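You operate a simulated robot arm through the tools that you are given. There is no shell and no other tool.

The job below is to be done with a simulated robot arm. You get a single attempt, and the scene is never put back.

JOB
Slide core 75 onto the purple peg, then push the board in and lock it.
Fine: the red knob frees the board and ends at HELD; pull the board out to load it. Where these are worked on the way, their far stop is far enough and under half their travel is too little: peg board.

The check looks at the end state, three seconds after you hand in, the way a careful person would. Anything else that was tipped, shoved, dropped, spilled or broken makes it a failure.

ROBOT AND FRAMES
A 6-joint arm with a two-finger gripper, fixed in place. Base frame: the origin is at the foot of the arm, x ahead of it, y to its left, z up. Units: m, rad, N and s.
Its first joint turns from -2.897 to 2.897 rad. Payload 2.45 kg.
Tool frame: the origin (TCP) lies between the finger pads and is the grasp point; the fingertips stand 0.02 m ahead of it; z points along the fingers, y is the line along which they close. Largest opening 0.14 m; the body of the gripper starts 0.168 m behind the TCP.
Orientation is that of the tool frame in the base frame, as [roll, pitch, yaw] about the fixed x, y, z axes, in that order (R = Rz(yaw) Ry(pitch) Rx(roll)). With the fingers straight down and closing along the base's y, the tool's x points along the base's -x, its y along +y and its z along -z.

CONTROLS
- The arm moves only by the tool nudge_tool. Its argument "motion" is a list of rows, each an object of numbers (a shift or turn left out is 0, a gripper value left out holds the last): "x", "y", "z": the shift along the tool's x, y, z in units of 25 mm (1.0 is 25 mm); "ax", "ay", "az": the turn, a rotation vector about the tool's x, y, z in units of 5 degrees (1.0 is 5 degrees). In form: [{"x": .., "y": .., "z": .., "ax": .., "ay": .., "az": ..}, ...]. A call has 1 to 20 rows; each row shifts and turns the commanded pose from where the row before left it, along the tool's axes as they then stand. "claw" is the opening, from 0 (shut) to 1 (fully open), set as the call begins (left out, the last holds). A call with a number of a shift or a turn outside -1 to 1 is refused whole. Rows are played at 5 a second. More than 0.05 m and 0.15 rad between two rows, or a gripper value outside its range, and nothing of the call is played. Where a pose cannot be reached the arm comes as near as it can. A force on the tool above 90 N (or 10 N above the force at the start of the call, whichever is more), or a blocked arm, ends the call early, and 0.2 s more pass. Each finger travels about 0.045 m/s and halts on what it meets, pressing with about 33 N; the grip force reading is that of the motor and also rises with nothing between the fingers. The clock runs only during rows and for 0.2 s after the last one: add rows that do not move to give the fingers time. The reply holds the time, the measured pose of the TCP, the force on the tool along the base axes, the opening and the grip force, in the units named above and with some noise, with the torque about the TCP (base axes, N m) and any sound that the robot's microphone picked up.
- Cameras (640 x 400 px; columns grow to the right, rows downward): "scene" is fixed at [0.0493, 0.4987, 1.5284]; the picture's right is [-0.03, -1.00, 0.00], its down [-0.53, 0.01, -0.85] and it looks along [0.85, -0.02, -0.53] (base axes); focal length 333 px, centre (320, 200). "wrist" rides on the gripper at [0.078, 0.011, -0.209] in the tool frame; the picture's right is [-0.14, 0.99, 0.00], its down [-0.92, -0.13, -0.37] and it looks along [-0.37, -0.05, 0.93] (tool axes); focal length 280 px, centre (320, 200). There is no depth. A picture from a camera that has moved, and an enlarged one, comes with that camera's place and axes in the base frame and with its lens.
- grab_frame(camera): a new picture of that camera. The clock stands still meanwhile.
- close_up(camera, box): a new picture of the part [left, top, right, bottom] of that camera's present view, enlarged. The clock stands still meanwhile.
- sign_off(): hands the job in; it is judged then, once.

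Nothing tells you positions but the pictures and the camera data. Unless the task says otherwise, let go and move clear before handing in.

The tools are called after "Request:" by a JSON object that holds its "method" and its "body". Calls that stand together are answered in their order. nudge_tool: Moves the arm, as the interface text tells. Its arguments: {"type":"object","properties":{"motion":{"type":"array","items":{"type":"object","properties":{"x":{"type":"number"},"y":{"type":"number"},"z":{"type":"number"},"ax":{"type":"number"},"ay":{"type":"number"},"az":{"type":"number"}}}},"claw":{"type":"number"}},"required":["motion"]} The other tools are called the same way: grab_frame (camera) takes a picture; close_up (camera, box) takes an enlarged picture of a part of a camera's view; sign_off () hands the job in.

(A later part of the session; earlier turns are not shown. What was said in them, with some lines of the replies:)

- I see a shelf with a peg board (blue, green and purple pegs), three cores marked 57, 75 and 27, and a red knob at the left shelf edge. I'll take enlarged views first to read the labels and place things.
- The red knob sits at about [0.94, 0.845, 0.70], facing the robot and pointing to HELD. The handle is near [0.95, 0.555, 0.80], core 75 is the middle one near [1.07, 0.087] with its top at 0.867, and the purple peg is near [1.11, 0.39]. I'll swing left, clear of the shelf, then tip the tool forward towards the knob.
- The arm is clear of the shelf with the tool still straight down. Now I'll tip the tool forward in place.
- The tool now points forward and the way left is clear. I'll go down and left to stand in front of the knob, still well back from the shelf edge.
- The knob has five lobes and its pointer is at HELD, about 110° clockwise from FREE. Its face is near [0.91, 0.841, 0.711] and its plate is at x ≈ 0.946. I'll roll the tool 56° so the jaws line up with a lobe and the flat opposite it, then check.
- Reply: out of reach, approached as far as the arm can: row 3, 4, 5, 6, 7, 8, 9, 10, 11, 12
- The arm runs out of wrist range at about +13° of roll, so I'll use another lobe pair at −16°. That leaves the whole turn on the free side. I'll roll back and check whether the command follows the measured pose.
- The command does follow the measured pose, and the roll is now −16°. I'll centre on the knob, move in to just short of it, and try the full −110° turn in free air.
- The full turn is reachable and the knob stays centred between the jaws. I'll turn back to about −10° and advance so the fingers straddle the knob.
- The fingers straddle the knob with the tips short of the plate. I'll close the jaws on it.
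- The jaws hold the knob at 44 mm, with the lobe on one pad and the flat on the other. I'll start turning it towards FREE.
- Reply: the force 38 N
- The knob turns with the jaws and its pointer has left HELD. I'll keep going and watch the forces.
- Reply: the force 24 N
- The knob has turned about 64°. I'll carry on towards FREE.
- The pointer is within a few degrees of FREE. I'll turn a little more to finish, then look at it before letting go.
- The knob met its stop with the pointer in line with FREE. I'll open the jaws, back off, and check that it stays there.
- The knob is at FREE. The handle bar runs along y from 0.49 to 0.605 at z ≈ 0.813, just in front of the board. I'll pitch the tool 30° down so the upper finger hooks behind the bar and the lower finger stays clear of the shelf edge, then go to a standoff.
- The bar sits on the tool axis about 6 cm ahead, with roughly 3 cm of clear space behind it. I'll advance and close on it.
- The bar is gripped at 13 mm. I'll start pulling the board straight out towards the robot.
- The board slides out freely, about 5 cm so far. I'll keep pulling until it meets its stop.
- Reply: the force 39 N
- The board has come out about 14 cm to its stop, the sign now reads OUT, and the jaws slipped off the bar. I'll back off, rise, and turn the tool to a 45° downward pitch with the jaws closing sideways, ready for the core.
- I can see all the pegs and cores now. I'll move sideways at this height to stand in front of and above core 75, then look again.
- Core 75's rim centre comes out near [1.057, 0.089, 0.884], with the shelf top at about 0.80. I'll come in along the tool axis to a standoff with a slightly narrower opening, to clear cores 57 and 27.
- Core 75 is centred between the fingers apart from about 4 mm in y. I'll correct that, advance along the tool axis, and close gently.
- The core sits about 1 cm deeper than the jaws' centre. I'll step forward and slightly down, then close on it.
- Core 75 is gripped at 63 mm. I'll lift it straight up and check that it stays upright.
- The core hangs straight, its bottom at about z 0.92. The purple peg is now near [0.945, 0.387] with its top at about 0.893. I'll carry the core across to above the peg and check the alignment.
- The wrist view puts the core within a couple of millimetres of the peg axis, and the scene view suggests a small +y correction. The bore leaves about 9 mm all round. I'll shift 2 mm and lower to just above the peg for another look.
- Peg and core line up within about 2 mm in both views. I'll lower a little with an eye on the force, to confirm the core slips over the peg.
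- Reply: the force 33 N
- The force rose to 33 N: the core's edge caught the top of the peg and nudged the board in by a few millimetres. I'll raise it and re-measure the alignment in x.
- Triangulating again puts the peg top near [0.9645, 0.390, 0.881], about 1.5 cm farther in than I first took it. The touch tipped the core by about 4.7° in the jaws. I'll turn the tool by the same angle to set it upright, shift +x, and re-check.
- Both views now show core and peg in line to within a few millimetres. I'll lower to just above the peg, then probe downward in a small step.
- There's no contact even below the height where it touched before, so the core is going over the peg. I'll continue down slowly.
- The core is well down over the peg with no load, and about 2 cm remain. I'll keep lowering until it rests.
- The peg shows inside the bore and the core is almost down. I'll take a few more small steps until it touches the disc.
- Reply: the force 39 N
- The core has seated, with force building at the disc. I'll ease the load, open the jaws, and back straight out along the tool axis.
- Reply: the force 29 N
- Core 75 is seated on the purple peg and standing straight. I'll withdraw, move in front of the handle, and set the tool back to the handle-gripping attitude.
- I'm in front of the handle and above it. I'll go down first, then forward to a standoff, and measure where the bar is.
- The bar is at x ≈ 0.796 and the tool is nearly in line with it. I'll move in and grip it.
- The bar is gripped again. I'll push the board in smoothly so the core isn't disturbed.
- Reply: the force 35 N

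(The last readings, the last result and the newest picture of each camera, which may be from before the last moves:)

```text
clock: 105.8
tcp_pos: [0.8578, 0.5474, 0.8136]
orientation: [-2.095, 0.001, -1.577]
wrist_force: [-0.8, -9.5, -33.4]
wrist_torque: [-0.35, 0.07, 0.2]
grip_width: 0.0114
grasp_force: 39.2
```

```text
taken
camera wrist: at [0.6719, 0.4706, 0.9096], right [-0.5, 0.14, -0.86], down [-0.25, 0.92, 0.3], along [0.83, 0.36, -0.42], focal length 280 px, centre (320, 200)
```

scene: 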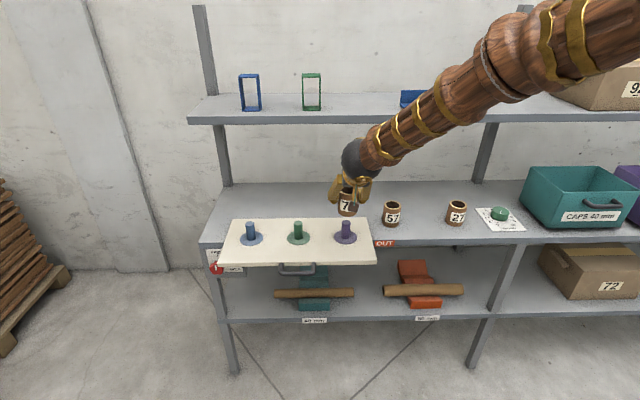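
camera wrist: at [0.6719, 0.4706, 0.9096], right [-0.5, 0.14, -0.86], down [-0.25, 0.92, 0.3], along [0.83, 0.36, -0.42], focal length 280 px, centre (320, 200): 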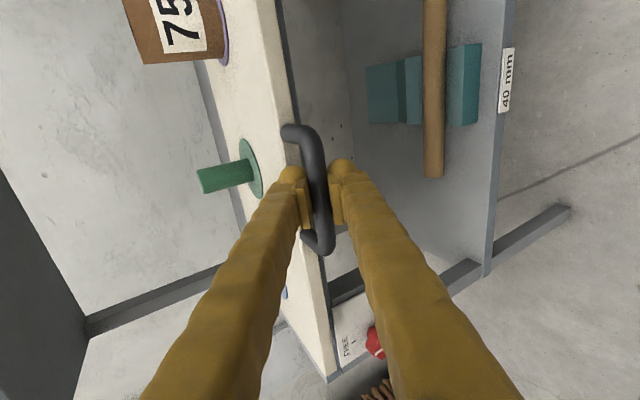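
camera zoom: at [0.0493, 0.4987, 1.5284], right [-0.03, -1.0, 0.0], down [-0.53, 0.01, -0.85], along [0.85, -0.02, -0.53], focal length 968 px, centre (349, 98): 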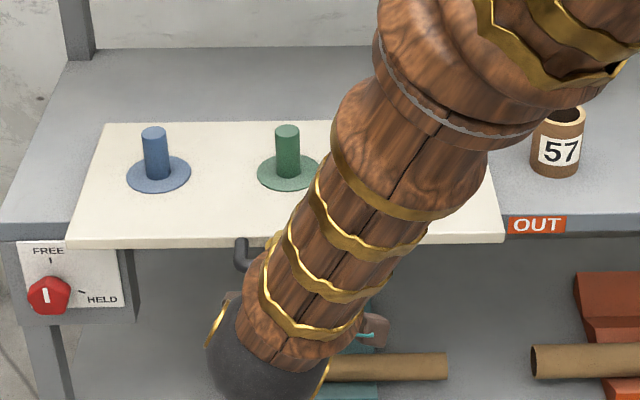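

The board is halfway in and the core is steady. A slight vertical strain has built up, so I'll ease down a touch and keep pushing.

Request:
{"method": "nudge_tool", "body": {"motion": [{"z": 0.03, "y": 0.052}, {"z": 0.346, "y": -0.2}, {"z": 0.346, "y": -0.2}, {"z": 0.346, "y": -0.2}, {"z": 0.346, "y": -0.2}, {"z": 0.346, "y": -0.2}, {"z": 0.26, "y": -0.15}, {}]}}

Request:
{"method": "close_up", "body": {"camera": "scene", "box": [200, 170, 420, 300]}}

Request:
{"method": "nudge_tool", "body": {"motion": [{"z": 0.173, "y": -0.1}, {"z": 0.173, "y": -0.1}, {}]}}

Request:
{"method": "close_up", "body": {"camera": "scene", "box": [200, 170, 420, 300]}}

```text
clock: 107.6
tcp_pos: [0.9155, 0.5469, 0.8138]
orientation: [-2.094, 0.0, -1.577]
wrist_force: [-1.6, 13.2, -17.3]
wrist_torque: [-0.28, -0.02, 0.31]
grip_width: 0.0116
grasp_force: 38.2
```

```text
2.91 times, centred on (310, 235) of scene
camera zoom: at [0.0493, 0.4987, 1.5284], right [-0.03, -1.0, 0.0], down [-0.53, 0.01, -0.85], along [0.85, -0.02, -0.53], focal length 968 px, centre (349, 98)
```

zoom: 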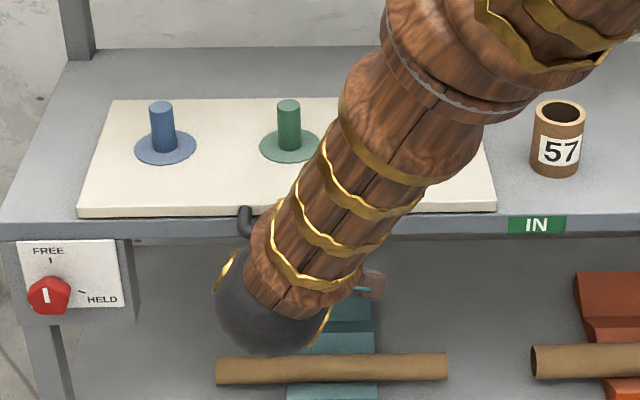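

```text
clock: 108.4
tcp_pos: [0.9264, 0.5475, 0.8135]
orientation: [-2.093, 0.001, -1.576]
wrist_force: [0.4, 23.6, -13.1]
wrist_torque: [-0.32, 0.04, 0.22]
grip_width: 0.0118
grasp_force: 39.2
```

```text
2.91 times, centred on (310, 235) of scene
camera zoom: at [0.0493, 0.4987, 1.5284], right [-0.03, -1.0, 0.0], down [-0.53, 0.01, -0.85], along [0.85, -0.02, -0.53], focal length 968 px, centre (349, 98)
```

zoom: 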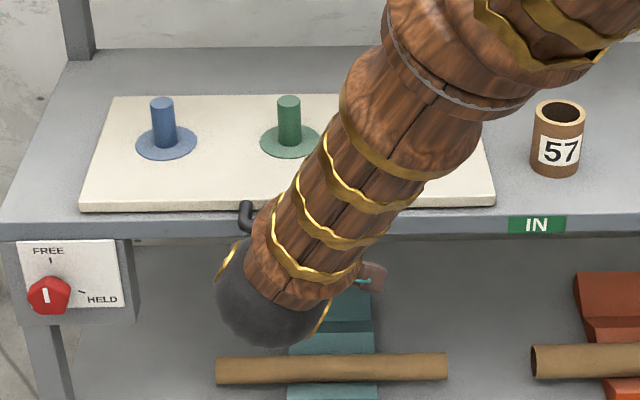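

The sign reads IN. I'll push the last millimetres in small steps until the inner stop is felt.

Request:
{"method": "nudge_tool", "body": {"motion": [{"z": 0.13, "y": -0.075}, {}]}}

Request:
{"method": "nudge_tool", "body": {"motion": [{"z": 0.104, "y": -0.06}, {}]}}

Request:
{"method": "nudge_tool", "body": {"motion": [{"z": 0.104, "y": -0.06}, {}]}}

```text
clock: 109.0
tcp_pos: [0.9308, 0.5469, 0.8145]
orientation: [-2.094, 0.003, -1.576]
wrist_force: [-1.7, 25.7, -10.7]
wrist_torque: [-0.24, 0.02, 0.37]
grip_width: 0.0114
grasp_force: 38.5
```

```text
clock: 109.6
tcp_pos: [0.9326, 0.5472, 0.8139]
orientation: [-2.094, 0.001, -1.576]
wrist_force: [-1.9, 19.0, -7.3]
wrist_torque: [-0.31, -0.01, 0.29]
grip_width: 0.0115
grasp_force: 38.8
```

```text
clock: 110.2
tcp_pos: [0.9357, 0.5462, 0.8138]
orientation: [-2.093, 0.0, -1.576]
wrist_force: [-0.2, 9.9, -5.6]
wrist_torque: [-0.4, -0.01, 0.2]
grip_width: 0.0114
grasp_force: 38.8
```

Request:
{"method": "nudge_tool", "body": {"motion": [{"z": 0.104, "y": -0.06}, {}]}}

Request:
{"method": "nudge_tool", "body": {"motion": [{"z": 0.104, "y": -0.06}, {}]}}

Request:
{"method": "close_up", "body": {"camera": "scene", "box": [190, 170, 390, 295]}}

Request:
{"method": "close_up", "body": {"camera": "wrist", "box": [220, 90, 420, 270]}}

```text
clock: 110.8
tcp_pos: [0.9377, 0.5483, 0.8126]
orientation: [-2.096, 0.002, -1.575]
wrist_force: [-38.0, -8.2, 8.1]
wrist_torque: [-0.3, 0.04, 0.18]
grip_width: 0.0118
grasp_force: 38.0
```

```text
clock: 111.4
tcp_pos: [0.9416, 0.5464, 0.8112]
orientation: [-2.097, -0.001, -1.576]
wrist_force: [-47.7, -3.5, -7.8]
wrist_torque: [-0.21, 0.03, 0.2]
grip_width: 0.0113
grasp_force: 38.0
```

```text
3.20 times, centred on (290, 232) of scene
camera zoom: at [0.0493, 0.4987, 1.5284], right [-0.03, -1.0, 0.0], down [-0.53, 0.01, -0.85], along [0.85, -0.02, -0.53], focal length 1064 px, centre (416, 96)
```

zoom: 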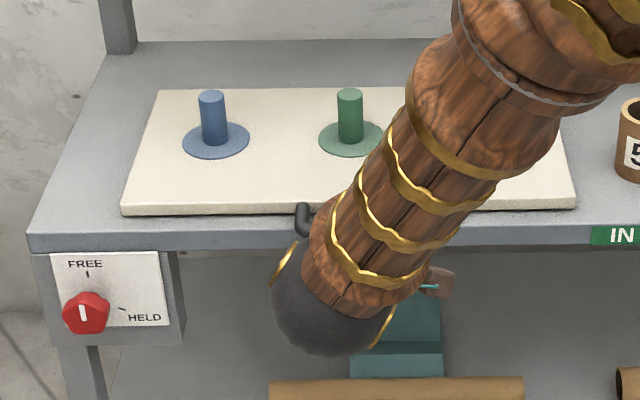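

```text
2.22 times, centred on (320, 180) of wrist
camera zoom: at [0.7543, 0.4707, 0.9077], right [-0.5, 0.14, -0.86], down [-0.25, 0.92, 0.3], along [0.83, 0.36, -0.42], focal length 623 px, centre (320, 244)
```

zoom: 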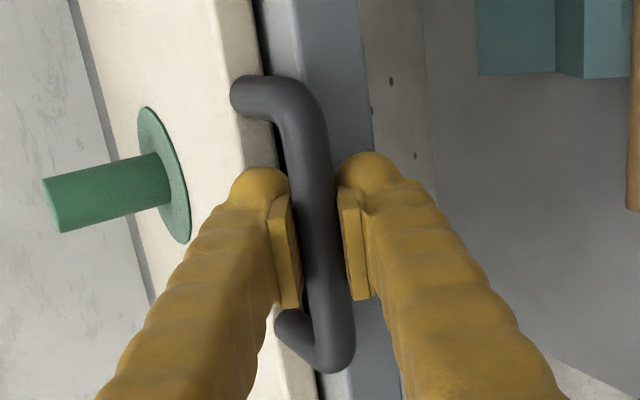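

The board is back exactly where it began, at its inner stop. I'll open the jaws, withdraw along the tool axis, and check the board and core.

Request:
{"method": "nudge_tool", "body": {"motion": [{}, {}, {}, {}, {}], "claw": 0.45}}

Request:
{"method": "nudge_tool", "body": {"motion": [{"z": -0.5}, {"z": -1}, {"z": -1}, {"z": -0.866, "y": 0.5}, {"z": -0.866, "y": 0.5}, {}]}}

Request:
{"method": "grab_frame", "body": {"camera": "wrist"}}

Request:
{"method": "close_up", "body": {"camera": "scene", "box": [190, 170, 390, 295]}}

```text
clock: 112.6
tcp_pos: [0.9413, 0.548, 0.8131]
orientation: [-2.095, 0.002, -1.577]
wrist_force: [0.5, 0.2, -0.1]
wrist_torque: [-0.01, -0.02, -0.02]
grip_width: 0.0631
grasp_force: 0.0
```

```text
clock: 114.0
tcp_pos: [0.8378, 0.5473, 0.8453]
orientation: [-2.094, 0.0, -1.575]
wrist_force: [-0.1, -0.7, -0.4]
wrist_torque: [0.03, 0.01, -0.01]
grip_width: 0.063
grasp_force: 0.1
```

```text
taken
camera wrist: at [0.6516, 0.4705, 0.9414], right [-0.5, 0.14, -0.86], down [-0.25, 0.92, 0.3], along [0.83, 0.36, -0.42], focal length 280 px, centre (320, 200)
```

wrist: 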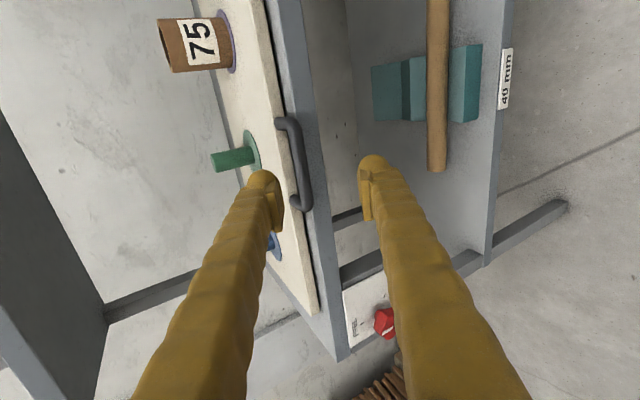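

```text
3.20 times, centred on (290, 232) of scene
camera zoom: at [0.0493, 0.4987, 1.5284], right [-0.03, -1.0, 0.0], down [-0.53, 0.01, -0.85], along [0.85, -0.02, -0.53], focal length 1064 px, centre (416, 96)
```

zoom: 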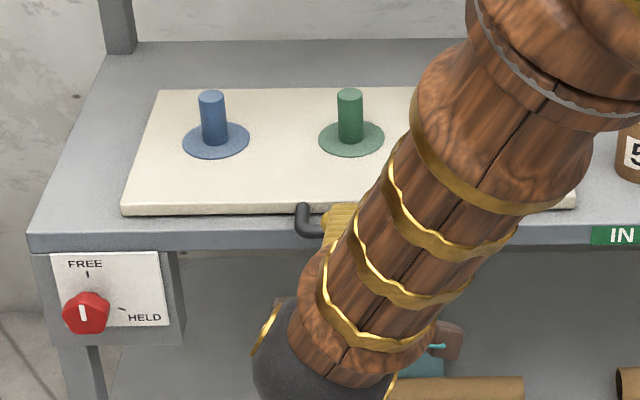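

The board stayed in and the core is upright on its peg. Next is locking: I'll level the tool, go back in front of the knob, and take up the same roll at which I let go of it.

Request:
{"method": "nudge_tool", "body": {"motion": [{"z": -0.866, "y": 0.5}, {"ax": 1}, {"ax": 1}, {"ax": 1}, {"ax": 1}, {"ax": 1}, {"ax": 1}, {}], "claw": 0.7}}

Request:
{"method": "nudge_tool", "body": {"motion": [{"x": -0.98, "y": 0.45}, {"x": -0.98, "y": 0.45}, {"x": -0.98, "y": 0.45}, {"x": -0.98, "y": 0.45}, {"x": -0.98, "y": 0.45}, {"x": -0.98, "y": 0.45}, {"x": -0.98, "y": 0.45}, {"x": -0.98, "y": 0.45}, {"x": -0.98, "y": 0.45}, {"x": -0.98, "y": 0.45}, {"x": -0.98, "y": 0.45}, {"x": -0.98, "y": 0.45}, {}]}}

Request:
{"method": "nudge_tool", "body": {"motion": [{"az": -0.955}, {"az": -0.955}, {"az": -0.955}, {"az": -0.955}, {"az": -0.955}, {"az": -0.955}, {"az": -0.955}, {"az": -0.955}, {}]}}

Request:
{"method": "grab_frame", "body": {"camera": "wrist"}}

Request:
{"method": "close_up", "body": {"camera": "scene", "box": [190, 170, 390, 295]}}

```text
clock: 115.8
tcp_pos: [0.8133, 0.5472, 0.8452]
orientation: [-1.57, 0.003, -1.575]
wrist_force: [0.6, 0.3, -0.2]
wrist_torque: [0.03, 0.01, -0.01]
grip_width: 0.0979
grasp_force: 0.0
```

```text
clock: 118.6
tcp_pos: [0.8156, 0.8415, 0.7095]
orientation: [-1.573, 0.003, -1.576]
wrist_force: [0.3, -0.3, -0.6]
wrist_torque: [0.04, 0.0, -0.01]
grip_width: 0.0978
grasp_force: 0.0
```

```text
clock: 120.6
tcp_pos: [0.8148, 0.8429, 0.7096]
orientation: [-1.573, -0.665, -1.576]
wrist_force: [0.0, 0.9, -0.2]
wrist_torque: [0.01, 0.03, -0.01]
grip_width: 0.0978
grasp_force: 0.0
```

```text
taken
camera wrist: at [0.6055, 0.7756, 0.751], right [0.0, -0.5, -0.86], down [-0.36, 0.81, -0.47], along [0.93, 0.31, -0.19], focal length 280 px, centre (320, 200)
```

wrist: 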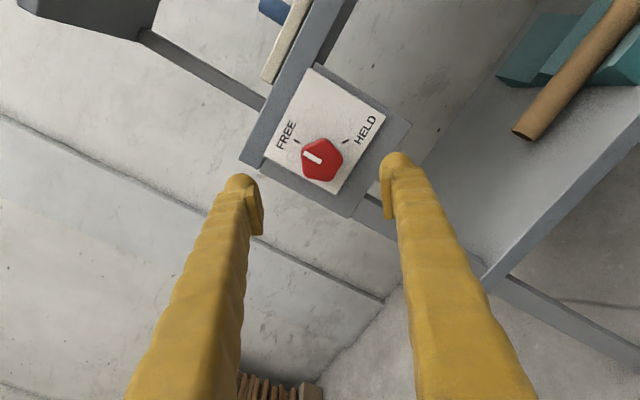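

```text
3.20 times, centred on (290, 232) of scene
camera zoom: at [0.0493, 0.4987, 1.5284], right [-0.03, -1.0, 0.0], down [-0.53, 0.01, -0.85], along [0.85, -0.02, -0.53], focal length 1064 px, centre (416, 96)
```

zoom: 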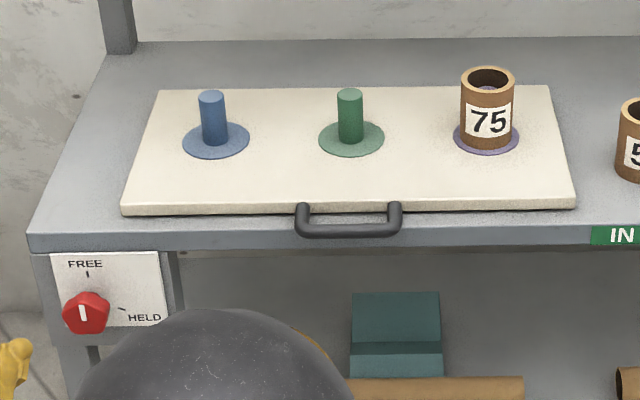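

The core and board look right, and the knob is centred and still at FREE. I'll advance and grip it.

Request:
{"method": "nudge_tool", "body": {"motion": [{"x": 0.07, "y": 0.03}, {"z": 0.7}, {"z": 0.7}, {"z": 0.7}, {"z": 0.7}, {"z": 0.7}, {"z": 0.4}, {}]}}

Request:
{"method": "nudge_tool", "body": {"motion": [{}, {}, {}, {}, {}, {}], "claw": 0}}

Request:
{"method": "nudge_tool", "body": {"motion": [{"az": 0.8}, {"az": 0.8}, {"az": 0.8}, {"az": 0.8}, {"az": 0.8}, {"az": 0.8}, {"az": 0.8}, {"az": 0.8}]}}

Request:
{"method": "grab_frame", "body": {"camera": "wrist"}}

```text
clock: 122.4
tcp_pos: [0.9124, 0.8375, 0.711]
orientation: [-1.572, -0.664, -1.576]
wrist_force: [0.2, 0.2, 0.4]
wrist_torque: [0.01, 0.01, 0.02]
grip_width: 0.0979
grasp_force: 0.1
```

```text
clock: 123.8
tcp_pos: [0.9122, 0.8375, 0.7111]
orientation: [-1.57, -0.664, -1.574]
wrist_force: [1.5, 2.6, 1.5]
wrist_torque: [0.32, 0.03, 0.02]
grip_width: 0.044
grasp_force: 45.0
```

```text
clock: 125.6
tcp_pos: [0.9129, 0.8375, 0.7112]
orientation: [-1.575, -0.106, -1.578]
wrist_force: [-9.0, -15.6, -16.8]
wrist_torque: [-0.03, 0.15, -0.05]
grip_width: 0.0435
grasp_force: 44.2
```

```text
taken
camera wrist: at [0.7034, 0.7617, 0.7085], right [0.0, 0.03, -1.0], down [-0.36, 0.93, 0.03], along [0.93, 0.36, 0.01], focal length 280 px, centre (320, 200)
```

wrist: 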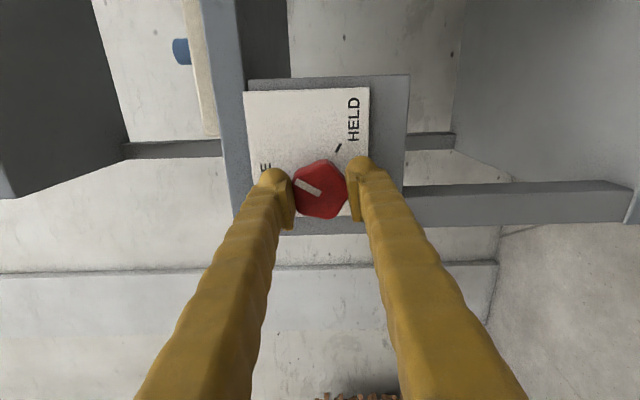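

The knob is turning with the jaws. I'll carry on towards HELD.

Request:
{"method": "nudge_tool", "body": {"motion": [{"az": 0.8}, {"az": 0.8}, {"az": 0.8}, {"az": 0.8}, {"az": 0.8}, {"az": 0.8}, {"az": 0.8}, {"az": 0.8}, {"az": 0.8}, {"az": 0.8}]}}

Request:
{"method": "nudge_tool", "body": {"motion": [{"az": 0.8}, {"az": 0.8}, {"az": 0.8}, {"az": 0.8}, {"az": 0.8}, {"az": 0.8}, {"az": 0.8}, {"az": 0.8}, {"az": 0.8}, {}]}}

Request:
{"method": "close_up", "body": {"camera": "wrist", "box": [220, 100, 420, 250]}}

Request:
{"method": "close_up", "body": {"camera": "scene", "box": [180, 230, 276, 290]}}

```text
clock: 127.8
tcp_pos: [0.9127, 0.839, 0.7091]
orientation: [-1.575, 0.592, -1.578]
wrist_force: [3.7, -18.1, -51.4]
wrist_torque: [-0.06, 0.55, -0.28]
grip_width: 0.0436
grasp_force: 45.4
```

```text
clock: 130.0
tcp_pos: [0.9125, 0.8407, 0.7112]
orientation: [-1.577, 1.22, -1.58]
wrist_force: [3.1, 26.7, -43.7]
wrist_torque: [0.07, 0.48, 0.23]
grip_width: 0.0433
grasp_force: 44.7
```

```text
2.67 times, centred on (320, 175) of wrist
camera zoom: at [0.7034, 0.825, 0.6338], right [0.0, 0.98, -0.21], down [-0.37, 0.2, 0.91], along [0.93, 0.07, 0.36], focal length 748 px, centre (320, 267)
```

zoom: 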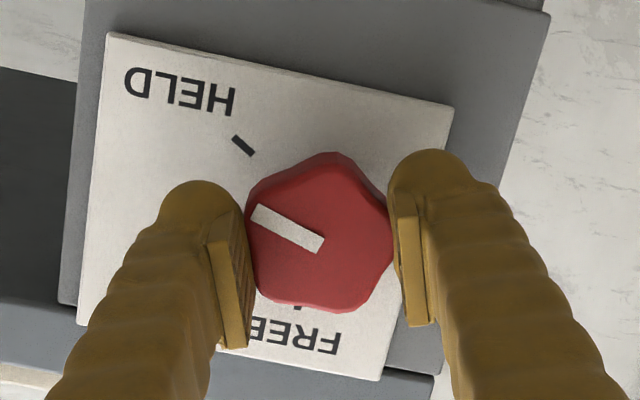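

```text
6.67 times, centred on (228, 260) of scene
camera zoom: at [0.0493, 0.4987, 1.5284], right [-0.03, -1.0, 0.0], down [-0.53, 0.01, -0.85], along [0.85, -0.02, -0.53], focal length 2217 px, centre (933, -200)
```

zoom: 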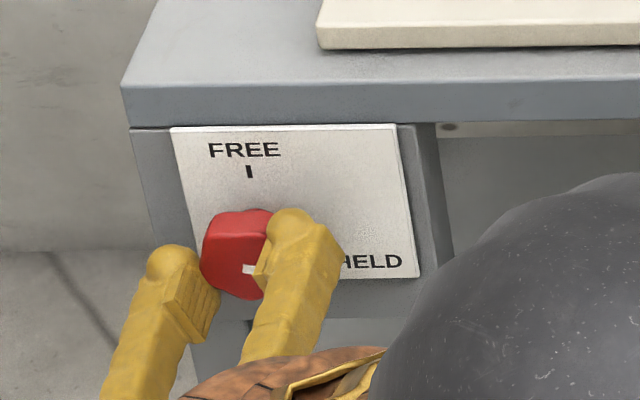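

The pointer is about 10° short of HELD. I'll finish the turn until the stop is felt.

Request:
{"method": "nudge_tool", "body": {"motion": [{"az": 0.6}, {"az": 0.6}, {"az": 0.6}, {}]}}

Request:
{"method": "nudge_tool", "body": {"motion": [{"az": 0.5}, {}]}}

Request:
{"method": "close_up", "body": {"camera": "wrist", "box": [220, 100, 420, 250]}}

```text
clock: 131.0
tcp_pos: [0.9122, 0.8399, 0.711]
orientation: [-1.582, 1.377, -1.586]
wrist_force: [27.8, 44.6, -42.3]
wrist_torque: [0.1, 0.28, 0.14]
grip_width: 0.0438
grasp_force: 45.1
```

```text
clock: 131.6
tcp_pos: [0.913, 0.8396, 0.7111]
orientation: [-1.583, 1.423, -1.587]
wrist_force: [30.1, 42.5, -35.6]
wrist_torque: [0.06, 0.37, 0.16]
grip_width: 0.0439
grasp_force: 44.9
```

```text
2.67 times, centred on (320, 175) of wrist
camera zoom: at [0.703, 0.8409, 0.6328], right [0.0, 1.0, -0.01], down [-0.37, 0.01, 0.93], along [0.93, 0.0, 0.37], focal length 748 px, centre (320, 267)
```

zoom: 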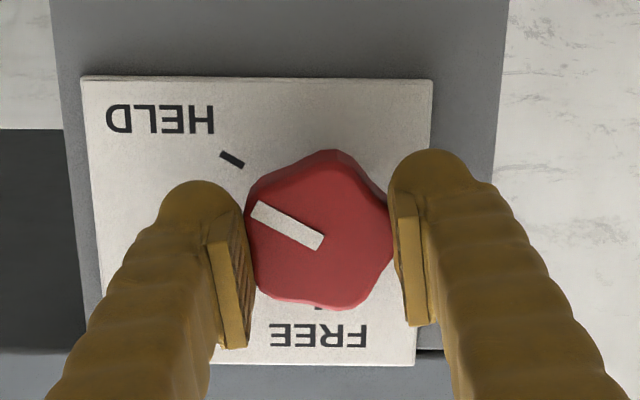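

The pointer lies parallel to the HELD tick. I'll press on a little more to confirm the stop.

Request:
{"method": "nudge_tool", "body": {"motion": [{"az": 0.5}, {}]}}

Request:
{"method": "nudge_tool", "body": {"motion": [{"az": 0.4}, {}]}}

Request:
{"method": "close_up", "body": {"camera": "wrist", "box": [220, 100, 420, 250]}}

```text
clock: 132.2
tcp_pos: [0.9121, 0.8404, 0.7101]
orientation: [-1.574, 1.465, -1.579]
wrist_force: [11.0, 37.9, -22.9]
wrist_torque: [-0.51, 0.27, 0.33]
grip_width: 0.0434
grasp_force: 45.2
```

```text
clock: 132.8
tcp_pos: [0.9114, 0.8406, 0.7101]
orientation: [-1.584, 1.5, -1.586]
wrist_force: [20.1, 51.0, -24.1]
wrist_torque: [-1.03, 0.19, 0.42]
grip_width: 0.0436
grasp_force: 45.0
```

```text
2.67 times, centred on (320, 175) of wrist
camera zoom: at [0.7026, 0.8467, 0.6329], right [0.0, 1.0, 0.07], down [-0.37, -0.06, 0.93], along [0.93, -0.03, 0.37], focal length 748 px, centre (320, 267)
```

zoom: 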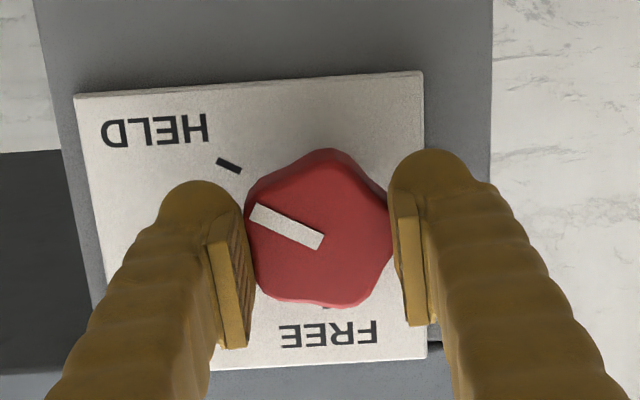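

The torque reached about 1 N·m, so the knob is at its HELD stop. I'll open the jaws, back away, and check everything.

Request:
{"method": "nudge_tool", "body": {"motion": [{}, {}, {}, {}, {"z": -0.7}, {"z": -1}, {"z": -1}, {"z": -1}, {"z": -1}, {"z": -1}, {"z": -1}, {}], "claw": 0.7}}

Request:
{"method": "close_up", "body": {"camera": "scene", "box": [196, 236, 260, 286]}}

Request:
{"method": "close_up", "body": {"camera": "scene", "box": [190, 170, 390, 295]}}

Request:
{"method": "grab_frame", "body": {"camera": "scene"}}

Request:
{"method": "close_up", "body": {"camera": "wrist", "box": [256, 75, 376, 175]}}

```text
clock: 135.4
tcp_pos: [0.7457, 0.8389, 0.7101]
orientation: [-1.58, 1.5, -1.585]
wrist_force: [-0.2, 0.2, 0.3]
wrist_torque: [0.02, -0.01, 0.05]
grip_width: 0.0981
grasp_force: 0.0
```

```text
8.00 times, centred on (228, 261) of scene
camera zoom: at [0.0493, 0.4987, 1.5284], right [-0.03, -1.0, 0.0], down [-0.53, 0.01, -0.85], along [0.85, -0.02, -0.53], focal length 2660 px, centre (1056, -288)
```

zoom: 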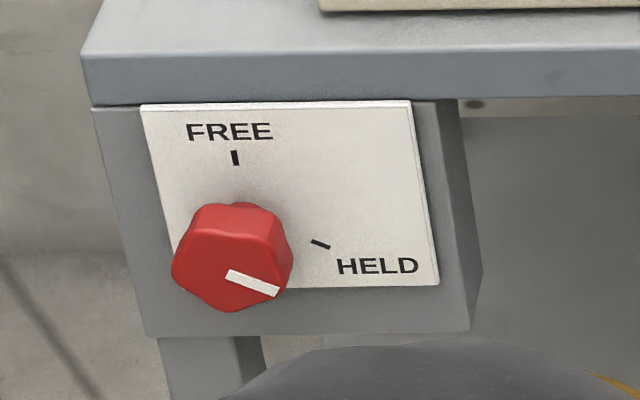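

```text
3.20 times, centred on (290, 232) of scene
camera zoom: at [0.0493, 0.4987, 1.5284], right [-0.03, -1.0, 0.0], down [-0.53, 0.01, -0.85], along [0.85, -0.02, -0.53], focal length 1064 px, centre (416, 96)
```

zoom: 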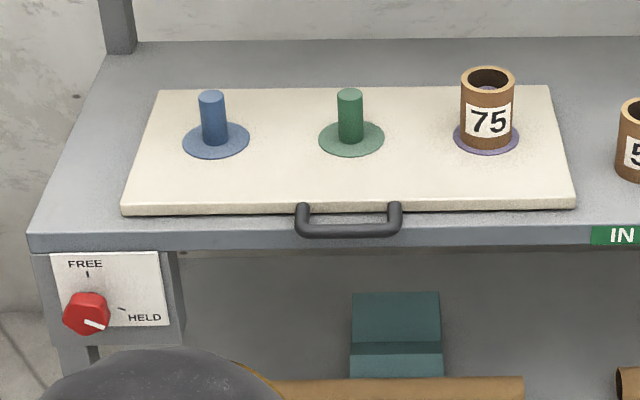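

```text
taken
```

scene: 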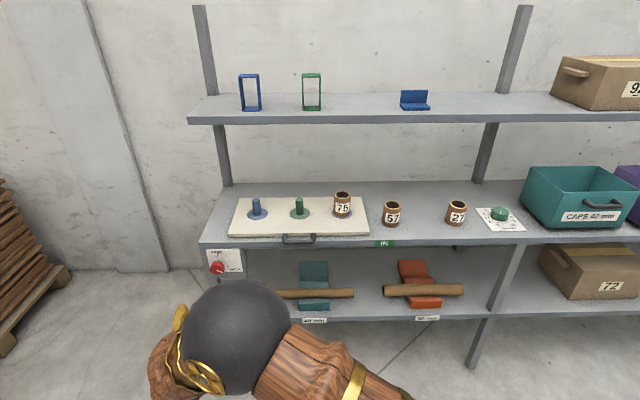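

```text
4.00 times, centred on (316, 125) of wrist
camera zoom: at [0.5363, 0.8463, 0.6327], right [0.01, 1.0, 0.07], down [-0.37, -0.06, 0.93], along [0.93, -0.03, 0.37], focal length 1122 px, centre (336, 500)
```

zoom: 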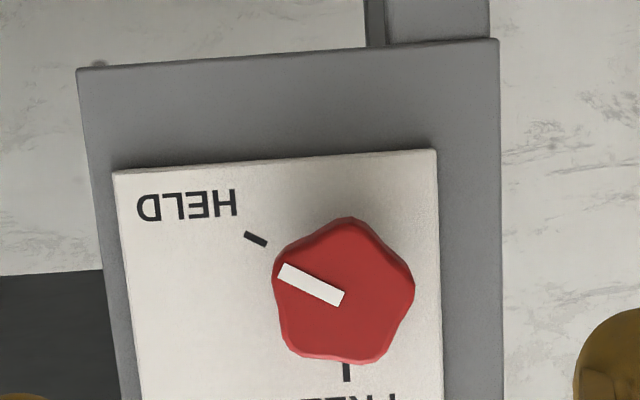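

Core 75 stands on the purple peg, the board is fully in with the sign reading IN, and the knob is at HELD. Everything else is where it started and the arm is clear, so I'm handing in.

Request:
{"method": "sign_off", "body": {}}

```text
The job is handed in.
```

The job is handed in: core 75 is seated upright on the purple peg, the board is pushed fully in with its sign reading IN, and the red knob is back at its HELD stop. I let go of everything and moved the arm clear before handing in.

- **Touch on the first try:** my first attempt to lower the core caught the top of the purple peg at about 33 N. It tipped the core slightly in the jaws and pushed the board in by about 7 mm. I realigned, and the core then went down over the peg without force.
- **Slip while pulling the board out:** the jaws slipped off the handle, I think because the board had reached its outer stop. It had come out about 14 cm and the sign read OUT.

In the final pictures, cores 57 and 27, the ISSUED dial and the rest of the shelf look unmoved.
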